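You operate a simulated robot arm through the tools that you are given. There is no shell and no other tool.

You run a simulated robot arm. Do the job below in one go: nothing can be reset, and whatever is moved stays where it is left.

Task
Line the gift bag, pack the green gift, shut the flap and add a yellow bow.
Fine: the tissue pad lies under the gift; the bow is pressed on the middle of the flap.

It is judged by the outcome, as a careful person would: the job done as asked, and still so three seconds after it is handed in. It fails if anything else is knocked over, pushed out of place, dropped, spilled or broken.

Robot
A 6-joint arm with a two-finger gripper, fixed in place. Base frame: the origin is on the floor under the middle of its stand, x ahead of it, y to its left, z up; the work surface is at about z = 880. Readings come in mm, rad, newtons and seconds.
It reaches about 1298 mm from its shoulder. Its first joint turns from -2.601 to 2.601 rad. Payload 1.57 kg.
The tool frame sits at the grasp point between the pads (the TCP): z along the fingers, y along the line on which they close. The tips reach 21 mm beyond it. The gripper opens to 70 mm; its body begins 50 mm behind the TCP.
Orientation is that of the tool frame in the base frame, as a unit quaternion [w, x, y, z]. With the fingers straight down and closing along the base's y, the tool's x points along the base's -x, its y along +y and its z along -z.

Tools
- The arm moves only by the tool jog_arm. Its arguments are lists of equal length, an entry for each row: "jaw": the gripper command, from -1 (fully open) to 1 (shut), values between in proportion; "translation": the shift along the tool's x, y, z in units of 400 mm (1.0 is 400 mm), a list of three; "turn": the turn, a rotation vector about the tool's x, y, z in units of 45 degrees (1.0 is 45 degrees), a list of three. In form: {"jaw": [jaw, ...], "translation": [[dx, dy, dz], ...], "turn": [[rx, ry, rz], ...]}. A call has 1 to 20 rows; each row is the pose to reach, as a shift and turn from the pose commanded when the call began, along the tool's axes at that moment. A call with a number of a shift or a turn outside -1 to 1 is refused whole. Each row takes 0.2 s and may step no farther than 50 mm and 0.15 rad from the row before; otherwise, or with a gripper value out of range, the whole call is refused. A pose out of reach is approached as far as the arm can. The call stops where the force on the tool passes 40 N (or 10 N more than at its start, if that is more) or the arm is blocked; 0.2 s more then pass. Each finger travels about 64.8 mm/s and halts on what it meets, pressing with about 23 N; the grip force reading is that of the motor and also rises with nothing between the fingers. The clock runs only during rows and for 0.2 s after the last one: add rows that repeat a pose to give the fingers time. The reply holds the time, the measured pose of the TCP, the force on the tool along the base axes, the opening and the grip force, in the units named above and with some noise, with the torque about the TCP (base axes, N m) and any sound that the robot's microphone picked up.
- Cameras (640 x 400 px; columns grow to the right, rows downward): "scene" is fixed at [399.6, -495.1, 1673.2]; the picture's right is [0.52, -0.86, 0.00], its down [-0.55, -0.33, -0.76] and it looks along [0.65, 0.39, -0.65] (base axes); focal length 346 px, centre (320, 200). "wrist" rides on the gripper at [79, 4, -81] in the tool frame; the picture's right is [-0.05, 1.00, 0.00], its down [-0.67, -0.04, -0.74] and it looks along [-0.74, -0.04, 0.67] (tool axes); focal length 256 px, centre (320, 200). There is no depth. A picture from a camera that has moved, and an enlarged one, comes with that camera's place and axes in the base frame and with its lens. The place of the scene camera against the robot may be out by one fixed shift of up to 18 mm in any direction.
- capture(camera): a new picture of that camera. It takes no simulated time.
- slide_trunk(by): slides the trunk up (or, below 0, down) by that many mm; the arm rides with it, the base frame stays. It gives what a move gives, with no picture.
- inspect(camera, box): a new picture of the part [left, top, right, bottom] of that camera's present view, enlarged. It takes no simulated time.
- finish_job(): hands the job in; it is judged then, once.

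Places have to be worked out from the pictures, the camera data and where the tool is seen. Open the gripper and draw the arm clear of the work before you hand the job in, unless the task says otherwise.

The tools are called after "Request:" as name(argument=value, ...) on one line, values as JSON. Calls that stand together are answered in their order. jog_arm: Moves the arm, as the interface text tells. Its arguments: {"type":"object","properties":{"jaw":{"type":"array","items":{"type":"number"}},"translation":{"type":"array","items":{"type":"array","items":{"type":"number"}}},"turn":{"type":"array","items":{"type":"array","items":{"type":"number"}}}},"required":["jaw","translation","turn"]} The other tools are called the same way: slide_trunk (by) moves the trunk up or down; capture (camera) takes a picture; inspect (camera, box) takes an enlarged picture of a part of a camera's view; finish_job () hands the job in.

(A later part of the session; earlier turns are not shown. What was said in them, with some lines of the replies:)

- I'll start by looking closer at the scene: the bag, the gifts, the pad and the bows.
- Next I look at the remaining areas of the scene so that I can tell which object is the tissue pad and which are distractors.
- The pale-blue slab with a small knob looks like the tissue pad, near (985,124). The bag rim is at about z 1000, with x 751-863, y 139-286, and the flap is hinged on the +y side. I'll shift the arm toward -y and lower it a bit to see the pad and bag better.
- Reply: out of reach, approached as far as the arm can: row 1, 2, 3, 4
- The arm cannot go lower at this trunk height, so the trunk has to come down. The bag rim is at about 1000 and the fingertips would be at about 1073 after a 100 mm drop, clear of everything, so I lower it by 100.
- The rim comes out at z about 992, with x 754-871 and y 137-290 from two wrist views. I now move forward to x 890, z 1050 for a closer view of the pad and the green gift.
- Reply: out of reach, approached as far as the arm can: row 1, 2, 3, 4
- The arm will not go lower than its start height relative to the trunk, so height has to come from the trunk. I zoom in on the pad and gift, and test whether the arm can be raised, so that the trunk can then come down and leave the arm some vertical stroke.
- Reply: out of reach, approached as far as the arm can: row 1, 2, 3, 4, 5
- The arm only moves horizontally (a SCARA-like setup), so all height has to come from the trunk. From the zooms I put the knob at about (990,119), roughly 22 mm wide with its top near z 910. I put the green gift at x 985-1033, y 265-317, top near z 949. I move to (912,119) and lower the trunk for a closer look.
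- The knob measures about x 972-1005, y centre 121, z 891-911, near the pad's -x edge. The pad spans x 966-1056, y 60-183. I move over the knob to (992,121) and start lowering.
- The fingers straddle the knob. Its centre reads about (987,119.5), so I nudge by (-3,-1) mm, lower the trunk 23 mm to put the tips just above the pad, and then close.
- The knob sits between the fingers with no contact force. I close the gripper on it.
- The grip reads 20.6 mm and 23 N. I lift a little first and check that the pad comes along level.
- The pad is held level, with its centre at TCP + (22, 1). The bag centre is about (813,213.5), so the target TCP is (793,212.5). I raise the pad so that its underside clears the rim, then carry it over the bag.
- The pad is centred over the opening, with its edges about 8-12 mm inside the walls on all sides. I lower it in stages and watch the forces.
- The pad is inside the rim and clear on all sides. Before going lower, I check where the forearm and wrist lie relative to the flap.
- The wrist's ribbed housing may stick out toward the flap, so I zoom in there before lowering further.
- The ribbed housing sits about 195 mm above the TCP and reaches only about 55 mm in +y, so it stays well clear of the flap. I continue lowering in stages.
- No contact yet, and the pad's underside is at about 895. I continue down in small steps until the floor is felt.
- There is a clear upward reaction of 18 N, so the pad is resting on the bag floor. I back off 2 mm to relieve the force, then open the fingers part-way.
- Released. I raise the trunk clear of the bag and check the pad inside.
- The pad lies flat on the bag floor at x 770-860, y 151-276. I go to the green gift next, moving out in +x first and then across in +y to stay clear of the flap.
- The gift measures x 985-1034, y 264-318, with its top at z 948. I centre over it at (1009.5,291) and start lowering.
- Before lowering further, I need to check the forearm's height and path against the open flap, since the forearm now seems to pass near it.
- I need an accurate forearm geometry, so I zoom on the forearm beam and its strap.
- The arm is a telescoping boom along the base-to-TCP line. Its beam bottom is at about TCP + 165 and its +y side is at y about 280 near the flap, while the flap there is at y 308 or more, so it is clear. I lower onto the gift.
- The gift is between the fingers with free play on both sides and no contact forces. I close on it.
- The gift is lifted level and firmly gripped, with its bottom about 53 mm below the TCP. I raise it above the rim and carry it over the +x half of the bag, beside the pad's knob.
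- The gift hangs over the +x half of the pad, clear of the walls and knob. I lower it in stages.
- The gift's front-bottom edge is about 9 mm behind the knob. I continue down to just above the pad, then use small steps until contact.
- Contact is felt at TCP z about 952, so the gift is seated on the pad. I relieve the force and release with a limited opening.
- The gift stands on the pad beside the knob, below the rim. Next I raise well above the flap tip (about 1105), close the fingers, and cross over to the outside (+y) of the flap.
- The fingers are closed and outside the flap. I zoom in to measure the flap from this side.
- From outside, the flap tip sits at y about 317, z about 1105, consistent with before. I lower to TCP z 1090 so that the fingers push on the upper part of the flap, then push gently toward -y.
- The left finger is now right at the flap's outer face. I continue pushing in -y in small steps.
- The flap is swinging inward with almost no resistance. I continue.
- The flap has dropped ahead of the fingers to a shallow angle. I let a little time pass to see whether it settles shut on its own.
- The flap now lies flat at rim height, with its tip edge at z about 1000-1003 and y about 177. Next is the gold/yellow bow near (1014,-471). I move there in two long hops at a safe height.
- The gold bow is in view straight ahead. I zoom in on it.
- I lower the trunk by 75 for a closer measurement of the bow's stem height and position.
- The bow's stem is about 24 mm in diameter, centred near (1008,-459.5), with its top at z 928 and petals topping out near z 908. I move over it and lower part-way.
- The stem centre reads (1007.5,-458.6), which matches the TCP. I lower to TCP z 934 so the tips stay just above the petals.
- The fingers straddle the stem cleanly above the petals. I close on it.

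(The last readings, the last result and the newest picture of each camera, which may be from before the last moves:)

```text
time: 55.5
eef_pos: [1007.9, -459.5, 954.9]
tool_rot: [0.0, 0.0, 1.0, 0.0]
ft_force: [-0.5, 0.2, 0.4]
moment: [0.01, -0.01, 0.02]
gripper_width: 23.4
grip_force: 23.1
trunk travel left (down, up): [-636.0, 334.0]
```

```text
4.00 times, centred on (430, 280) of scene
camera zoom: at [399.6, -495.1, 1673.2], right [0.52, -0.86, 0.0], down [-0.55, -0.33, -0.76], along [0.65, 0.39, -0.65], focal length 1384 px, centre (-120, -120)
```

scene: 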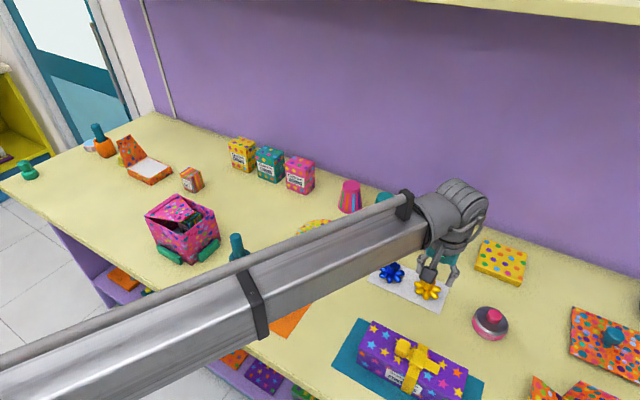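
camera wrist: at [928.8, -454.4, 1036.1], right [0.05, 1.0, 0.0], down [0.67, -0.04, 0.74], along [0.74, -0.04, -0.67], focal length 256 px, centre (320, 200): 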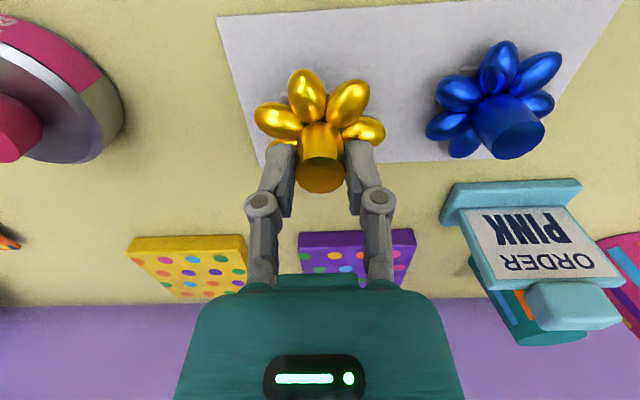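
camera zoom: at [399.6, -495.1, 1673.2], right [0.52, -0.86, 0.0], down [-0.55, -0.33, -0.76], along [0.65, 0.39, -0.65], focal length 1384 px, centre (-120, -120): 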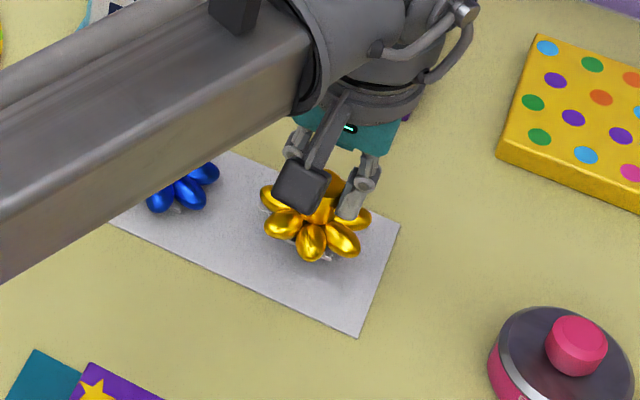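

The bow is held firmly and lifted level, with its underside about 54 mm below the TCP. I raise it and carry it toward the bag, stopping just short and to the side so that I can check the flap position past the held bow.

Request:
slide_trunk(by=145)

Request:
jog_arm(jaw=[1, 1, 1, 1, 1, 1, 1, 1], translation=[[0.034, 0.106, 0], [0.068, 0.212, 0], [0.101, 0.318, 0], [0.135, 0.424, 0], [0.169, 0.53, 0], [0.202, 0.636, 0], [0.236, 0.742, 0], [0.27, 0.849, 0]], turn=[[0, 0, 0], [0, 0, 0], [0, 0, 0], [0, 0, 0], [0, 0, 0], [0, 0, 0], [0, 0, 0], [0, 0, 0]])

Request:
jog_arm(jaw=[1, 1, 1, 1, 1, 1, 1], translation=[[0.057, 0.096, 0], [0.114, 0.193, 0], [0.171, 0.289, 0], [0.229, 0.386, 0], [0.286, 0.482, 0], [0.343, 0.579, 0], [0.4, 0.675, 0]], turn=[[0, 0, 0], [0, 0, 0], [0, 0, 0], [0, 0, 0], [0, 0, 0], [0, 0, 0], [0, 0, 0]])

Request:
capture(camera="wrist")

Request:
capture(camera="scene")

```text
time: 57.3
eef_pos: [1007.3, -459.5, 1099.3]
tool_rot: [0.0, 0.0, 1.0, -0.001]
ft_force: [0.8, 0.8, 0.4]
moment: [0.0, -0.02, -0.03]
gripper_width: 23.0
grip_force: 22.5
trunk travel left (down, up): [-781.0, 189.0]
```

```text
time: 59.1
eef_pos: [899.7, -118.9, 1100.5]
tool_rot: [0.0, 0.001, 1.0, 0.001]
ft_force: [-0.1, 0.4, -0.3]
moment: [0.01, -0.04, 0.04]
gripper_width: 22.9
grip_force: 23.1
trunk travel left (down, up): [-781.0, 189.0]
```

```text
time: 60.7
eef_pos: [737.4, 151.3, 1100.0]
tool_rot: [0.0, 0.0, 1.0, -0.001]
ft_force: [0.1, 0.3, -0.1]
moment: [0.02, -0.01, 0.0]
gripper_width: 22.9
grip_force: 23.2
trunk travel left (down, up): [-781.0, 189.0]
```

```text
taken
camera wrist: at [659.0, 155.2, 1181.3], right [0.05, 1.0, 0.0], down [0.67, -0.04, 0.74], along [0.74, -0.04, -0.67], focal length 256 px, centre (320, 200)
```

wrist: 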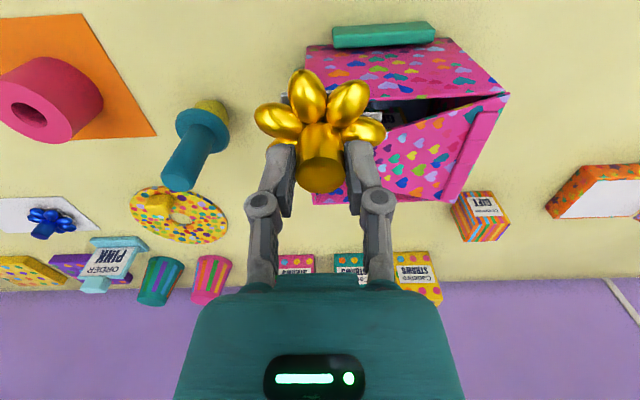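

```text
taken
```

scene: 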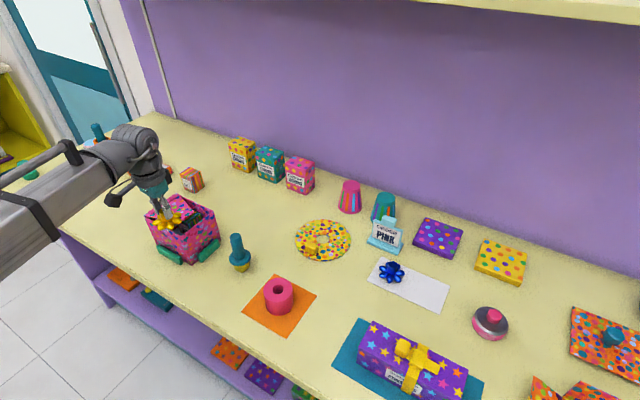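

The bow blocks part of the flap in this view. I zoom in to see what I can of the flap's edges.

Request:
inspect(camera="wrist", box=[290, 20, 530, 220])

Request:
inspect(camera="scene", box=[120, 160, 240, 270])

```text
2.00 times, centred on (410, 120) of wrist
camera zoom: at [659.0, 155.2, 1181.3], right [0.05, 1.0, 0.0], down [0.67, -0.04, 0.74], along [0.74, -0.04, -0.67], focal length 512 px, centre (140, 360)
```

zoom: 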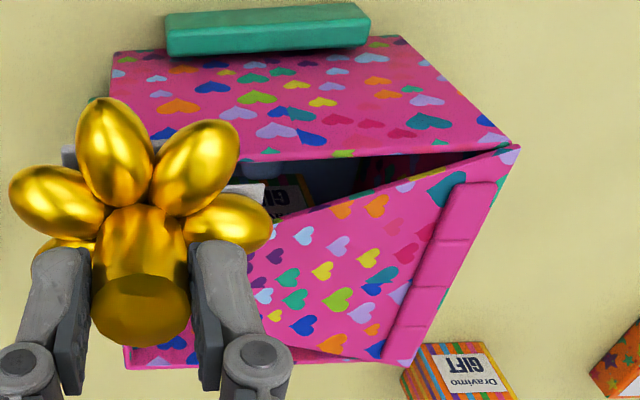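

```text
3.64 times, centred on (180, 215) of scene
camera zoom: at [399.6, -495.1, 1673.2], right [0.52, -0.86, 0.0], down [-0.55, -0.33, -0.76], along [0.65, 0.39, -0.65], focal length 1258 px, centre (829, 146)
```

zoom: 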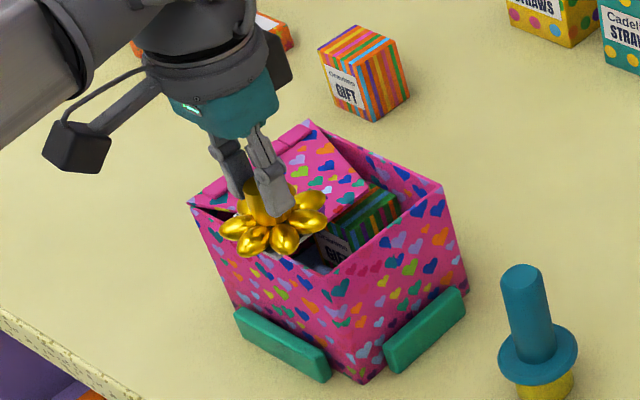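

The hinge corners read (752,288) and (870,289.5) at z about 1000, and the flap tip is at y about 177, so the flap's middle is at about (811,232). I move the bow above that point and lower part-way.

Request:
jog_arm(jaw=[1, 1, 1], translation=[[-0.06, 0.07, 0], [-0.12, 0.14, 0], [-0.1825, 0.2025, 0]], turn=[[0, 0, 0], [0, 0, 0], [0, 0, 0]])

Request:
slide_trunk(by=-28)

Request:
capture(camera="wrist")

Request:
inspect(camera="scene", box=[120, 160, 240, 270])

```text
time: 61.5
eef_pos: [813.3, 231.6, 1099.9]
tool_rot: [0.0, 0.0, 1.0, 0.0]
ft_force: [0.6, -0.1, -0.6]
moment: [0.01, -0.02, -0.02]
gripper_width: 22.9
grip_force: 23.4
trunk travel left (down, up): [-781.0, 189.0]
```

```text
time: 62.2
eef_pos: [812.3, 229.9, 1072.1]
tool_rot: [-0.001, 0.0, 1.0, 0.001]
ft_force: [-0.1, 0.6, -0.3]
moment: [0.01, 0.01, -0.02]
gripper_width: 23.0
grip_force: 23.2
trunk travel left (down, up): [-753.0, 217.0]
```

```text
taken
camera wrist: at [733.3, 235.3, 1153.2], right [0.05, 1.0, 0.0], down [0.67, -0.04, 0.74], along [0.74, -0.04, -0.67], focal length 256 px, centre (320, 200)
```

wrist: 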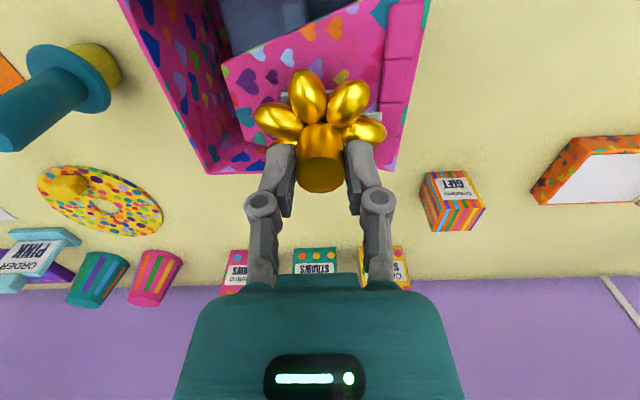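

```text
3.64 times, centred on (180, 215) of scene
camera zoom: at [399.6, -495.1, 1673.2], right [0.52, -0.86, 0.0], down [-0.55, -0.33, -0.76], along [0.65, 0.39, -0.65], focal length 1258 px, centre (829, 146)
```

zoom: 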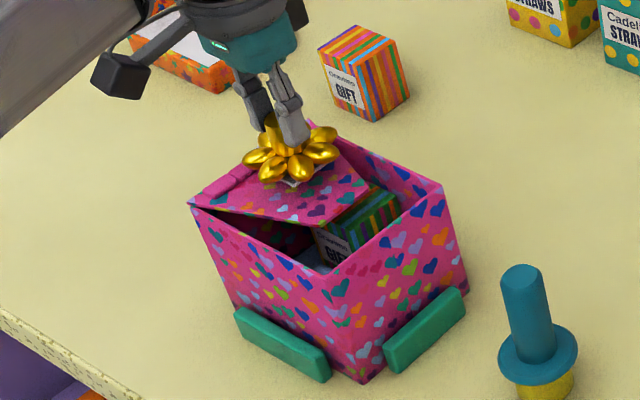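

The bow is above the flap's middle. I lower in small steps and watch for contact.

Request:
slide_trunk(by=-8)

Request:
slide_trunk(by=-4)

Request:
slide_trunk(by=-2)

```text
time: 62.8
eef_pos: [811.5, 230.6, 1063.6]
tool_rot: [0.0, 0.0, 1.0, 0.0]
ft_force: [0.7, 0.6, -0.5]
moment: [-0.02, 0.04, 0.0]
gripper_width: 22.5
grip_force: 23.1
trunk travel left (down, up): [-745.0, 225.0]
```

```text
time: 63.3
eef_pos: [812.9, 231.0, 1060.0]
tool_rot: [0.0, 0.0, 1.0, 0.0]
ft_force: [0.3, -0.5, -0.1]
moment: [-0.01, 0.0, -0.02]
gripper_width: 23.2
grip_force: 23.0
trunk travel left (down, up): [-741.0, 229.0]
```

```text
time: 63.8
eef_pos: [813.2, 229.7, 1056.9]
tool_rot: [0.0, 0.0, 1.0, 0.0]
ft_force: [0.5, 0.1, 3.5]
moment: [0.06, -0.06, -0.01]
gripper_width: 23.0
grip_force: 23.0
trunk travel left (down, up): [-739.0, 231.0]
```

First contact is 3.5 N at TCP z about 1057, which matches the flap top at about 1003. I press on gently.

Request:
slide_trunk(by=-1)

Request:
slide_trunk(by=-1)

Request:
inspect(camera="scene", box=[120, 160, 240, 270])

```text
time: 64.3
eef_pos: [811.7, 229.7, 1058.6]
tool_rot: [0.0, 0.0, 1.0, 0.0]
ft_force: [2.7, -0.7, 11.8]
moment: [0.04, -0.18, 0.03]
gripper_width: 23.1
grip_force: 23.1
trunk travel left (down, up): [-738.0, 232.0]
```

```text
time: 64.8
eef_pos: [811.9, 230.2, 1057.7]
tool_rot: [0.001, 0.0, 1.0, 0.0]
ft_force: [4.7, -1.3, 17.6]
moment: [-0.01, -0.2, -0.02]
gripper_width: 23.3
grip_force: 23.1
trunk travel left (down, up): [-737.0, 233.0]
```

```text
3.64 times, centred on (180, 215) of scene
camera zoom: at [399.6, -495.1, 1673.2], right [0.52, -0.86, 0.0], down [-0.55, -0.33, -0.76], along [0.65, 0.39, -0.65], focal length 1258 px, centre (829, 146)
```

zoom: 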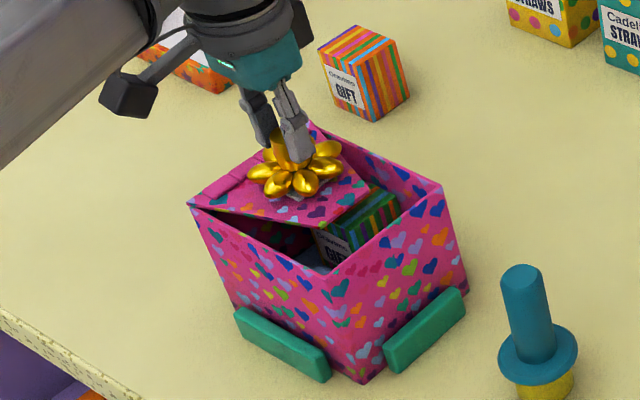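

It is pressed with 17.6 N and the flap is holding firm at its closed stop. I add one more millimetre and hold briefly so that the bow sticks.

Request:
slide_trunk(by=-1)

Request:
jog_arm(jaw=[1, 1, 1], translation=[[0, 0, 0], [0, 0, 0], [0, 0, 0]], turn=[[0, 0, 0], [0, 0, 0], [0, 0, 0]])

```text
time: 65.3
eef_pos: [810.1, 230.3, 1055.1]
tool_rot: [0.0, 0.0, 1.0, -0.001]
ft_force: [4.7, -1.0, 17.0]
moment: [-0.04, -0.11, 0.01]
gripper_width: 23.5
grip_force: 23.4
trunk travel left (down, up): [-736.0, 234.0]
```

```text
time: 66.1
eef_pos: [811.6, 229.9, 1055.2]
tool_rot: [0.0, 0.0, 1.0, 0.001]
ft_force: [1.0, -0.7, 13.5]
moment: [-0.03, 0.0, 0.01]
gripper_width: 23.3
grip_force: 22.9
trunk travel left (down, up): [-736.0, 234.0]
```

The press peaked at about 17 N, after which the stem just slips slightly in the fingers, so the bow is pressed down fully. I open the fingers and watch the bow while raising.

Request:
jog_arm(jaw=[0, -0.4, -0.4, -0.4], translation=[[0, 0, 0], [0, 0, 0], [0, 0, 0], [0, 0, 0]], turn=[[0, 0, 0], [0, 0, 0], [0, 0, 0], [0, 0, 0]])

Request:
capture(camera="wrist")

Request:
slide_trunk(by=60)

Request:
capture(camera="wrist")

Request:
inspect(camera="scene", box=[120, 160, 240, 270])

```text
time: 67.1
eef_pos: [811.7, 228.8, 1055.0]
tool_rot: [0.0, 0.0, 1.0, 0.001]
ft_force: [-1.2, -0.7, 0.1]
moment: [-0.01, -0.01, -0.02]
gripper_width: 49.0
grip_force: 0.0
trunk travel left (down, up): [-736.0, 234.0]
```

```text
taken
camera wrist: at [733.4, 235.4, 1136.2], right [0.05, 1.0, 0.0], down [0.67, -0.04, 0.74], along [0.74, -0.04, -0.67], focal length 256 px, centre (320, 200)
```

wrist: 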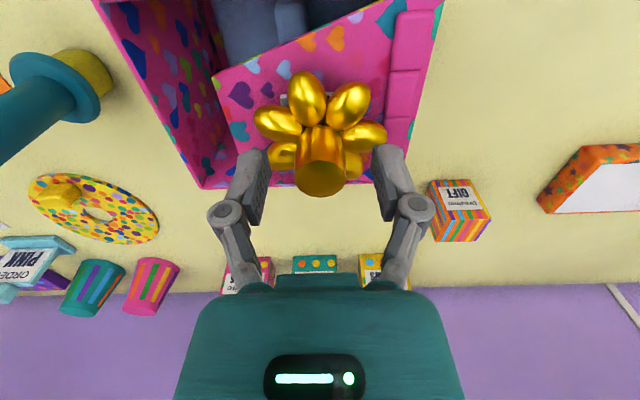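

```text
time: 68.1
eef_pos: [812.7, 231.5, 1113.9]
tool_rot: [0.0, 0.0, 1.0, 0.0]
ft_force: [0.2, 0.3, -0.1]
moment: [0.0, 0.02, 0.0]
gripper_width: 49.1
grip_force: 0.0
trunk travel left (down, up): [-796.0, 174.0]
```

```text
taken
camera wrist: at [733.5, 235.5, 1196.1], right [0.05, 1.0, 0.0], down [0.67, -0.04, 0.74], along [0.74, -0.04, -0.67], focal length 256 px, centre (320, 200)
```

wrist: 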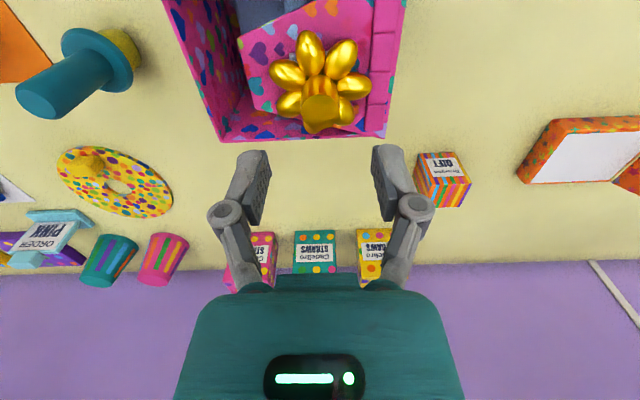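

```text
3.64 times, centred on (180, 215) of scene
camera zoom: at [399.6, -495.1, 1673.2], right [0.52, -0.86, 0.0], down [-0.55, -0.33, -0.76], along [0.65, 0.39, -0.65], focal length 1258 px, centre (829, 146)
```

zoom: 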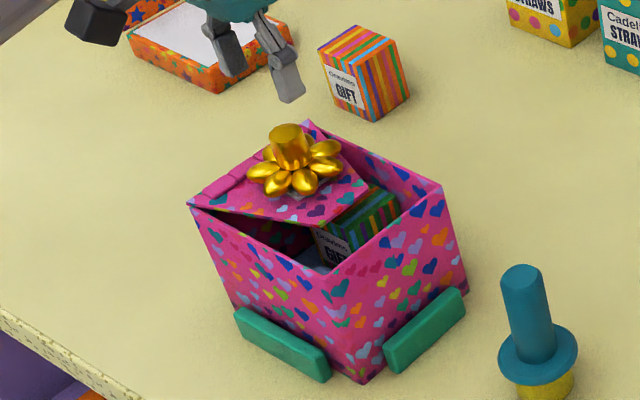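

The bow stays on the middle of the flap. I raise further and back off in -x to check the final state with the wrist camera.

Request:
slide_trunk(by=60)

Request:
jog_arm(jaw=[-0.6, -1, -1], translation=[[0.11, 0, 0], [0.22, 0, 0], [0.33, 0, 0]], turn=[[0, 0, 0], [0, 0, 0], [0, 0, 0]])

Request:
capture(camera="wrist")

Request:
inspect(camera="wrist", box=[200, 20, 460, 220])

Request:
capture(camera="scene")

```text
time: 69.1
eef_pos: [813.3, 230.9, 1174.7]
tool_rot: [0.0, 0.0, 1.0, 0.0]
ft_force: [-0.3, -0.1, -0.2]
moment: [-0.01, 0.0, 0.03]
gripper_width: 48.9
grip_force: 0.1
trunk travel left (down, up): [-856.0, 114.0]
```

```text
time: 69.9
eef_pos: [678.1, 230.3, 1175.2]
tool_rot: [0.0, 0.0, 1.0, 0.0]
ft_force: [-0.3, -0.7, 0.0]
moment: [-0.04, -0.01, 0.01]
gripper_width: 70.2
grip_force: 0.1
trunk travel left (down, up): [-856.0, 114.0]
```

```text
taken
camera wrist: at [600.0, 235.9, 1256.6], right [0.05, 1.0, 0.0], down [0.67, -0.04, 0.75], along [0.74, -0.04, -0.67], focal length 256 px, centre (320, 200)
```

wrist: 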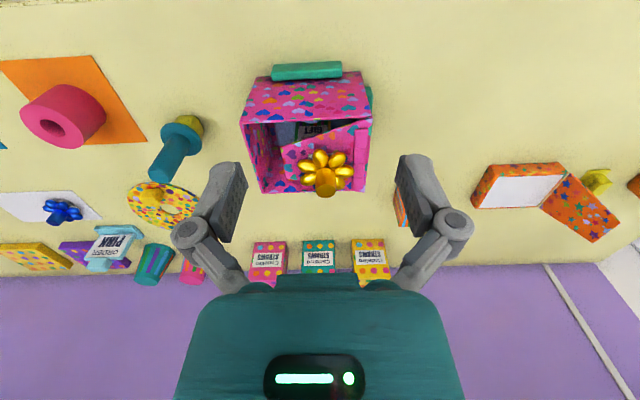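

```text
2.00 times, centred on (330, 120) of wrist
camera zoom: at [600.0, 235.9, 1256.6], right [0.05, 1.0, 0.0], down [0.67, -0.04, 0.75], along [0.74, -0.04, -0.67], focal length 512 px, centre (300, 360)
```

zoom: 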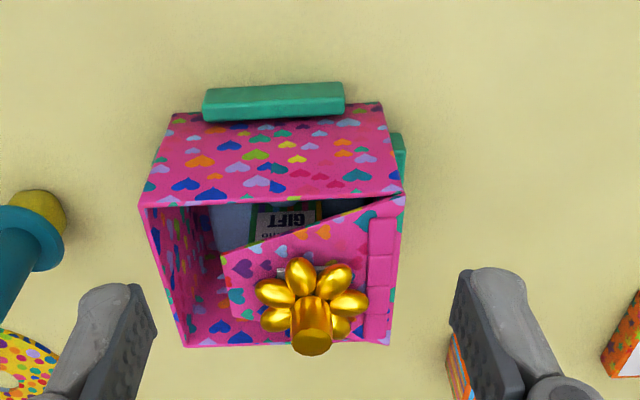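

```text
taken
```

scene: 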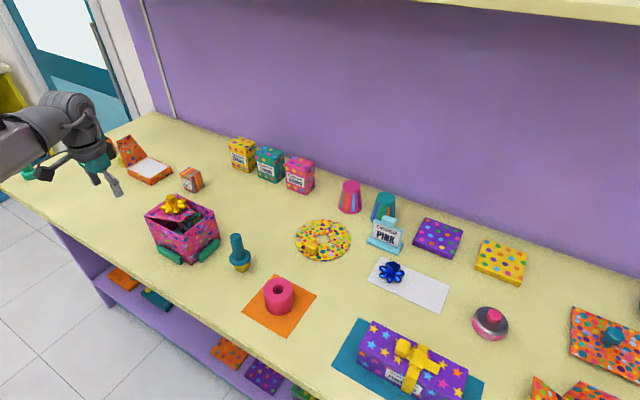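

The flap lies flat, the bow sits at about (808,231), the bag has not moved, and the gift and pad are inside with everything else undisturbed. I draw the arm higher and further away, let a few seconds pass, and take a last look.

Request:
slide_trunk(by=70)

Request:
jog_arm(jaw=[-1, -1, -1, -1, -1, -1, -1, -1, -1, -1, -1, -1, -1, -1, -1], translation=[[0, -0.1, 0], [0, -0.2, 0], [0, -0.3, 0], [0, -0.4, 0], [0, -0.5, 0], [0, -0.5, 0], [0, -0.5, 0], [0, -0.5, 0], [0, -0.5, 0], [0, -0.5, 0], [0, -0.5, 0], [0, -0.5, 0], [0, -0.5, 0], [0, -0.5, 0], [0, -0.5, 0]], turn=[[0, 0, 0], [0, 0, 0], [0, 0, 0], [0, 0, 0], [0, 0, 0], [0, 0, 0], [0, 0, 0], [0, 0, 0], [0, 0, 0], [0, 0, 0], [0, 0, 0], [0, 0, 0], [0, 0, 0], [0, 0, 0], [0, 0, 0]])

Request:
capture(camera="wrist")

Request:
capture(camera="scene")

Request:
inspect(camera="scene", box=[130, 180, 230, 270])

```text
time: 71.0
eef_pos: [679.9, 229.9, 1245.3]
tool_rot: [0.0, -0.001, 1.0, 0.0]
ft_force: [-0.2, 0.2, 0.4]
moment: [0.0, -0.04, 0.04]
gripper_width: 70.0
grip_force: 0.0
trunk travel left (down, up): [-926.0, 44.0]
```

```text
time: 74.2
eef_pos: [680.0, 31.3, 1244.2]
tool_rot: [0.0, 0.0, 1.0, -0.001]
ft_force: [-0.3, -0.7, 0.2]
moment: [0.0, 0.02, 0.03]
gripper_width: 70.0
grip_force: 0.0
trunk travel left (down, up): [-926.0, 44.0]
```

```text
taken
camera wrist: at [601.3, 36.1, 1326.3], right [0.05, 1.0, 0.0], down [0.67, -0.04, 0.74], along [0.74, -0.04, -0.67], focal length 256 px, centre (320, 200)
```

wrist: 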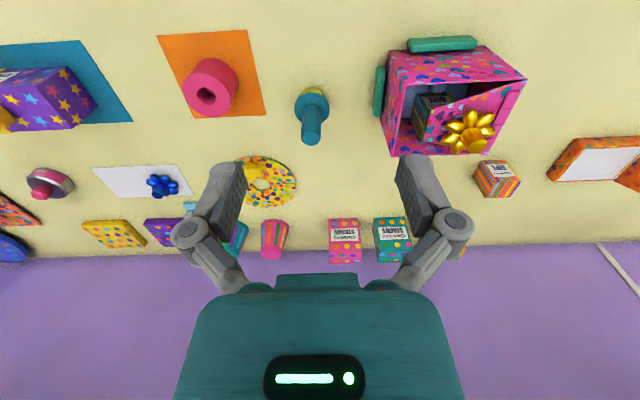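

```text
taken
```

scene: 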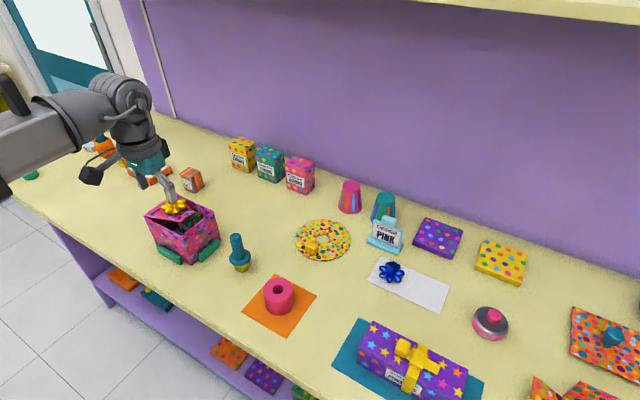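

```text
4.44 times, centred on (180, 225) of scene
camera zoom: at [399.6, -495.1, 1673.2], right [0.52, -0.86, 0.0], down [-0.55, -0.33, -0.76], along [0.65, 0.39, -0.65], focal length 1538 px, centre (942, 89)
```

zoom: 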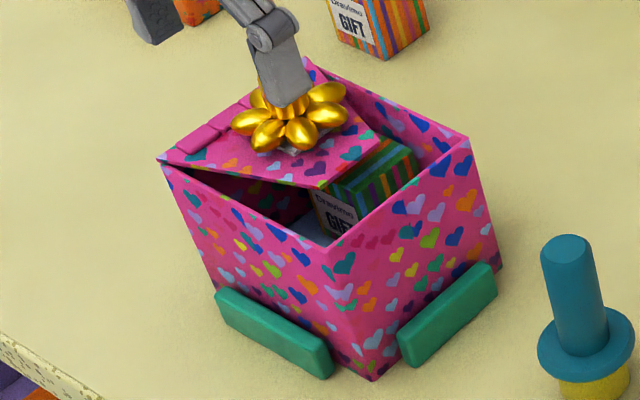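

After several seconds everything is stable. The flap is shut and level, the gold bow sits on its middle, the green gift is on the tissue pad inside, and the arm is clear with the gripper open. I hand in the job.

Request:
finish_job()

```text
The job is handed in.
```

The gift bag is packed and closed, and the job is handed in.

- **Pad:** the light-blue tissue pad lies flat on the bag floor.
- **Gift:** the green gift stands on the pad, beside the pad's small knob, with its top below the rim.
- **Flap:** it is shut and level at rim height, and it did not move when I pressed on it. The flap is shorter than the opening, so part of the bag top stays uncovered.
- **Bow:** the yellow bow is on the middle of the flap, pressed down with about 17 N. It stayed in place for several seconds after I let go.

In the last pictures the bag had not moved and nothing else on the table looked disturbed. The gripper is open and the arm is drawn clear.
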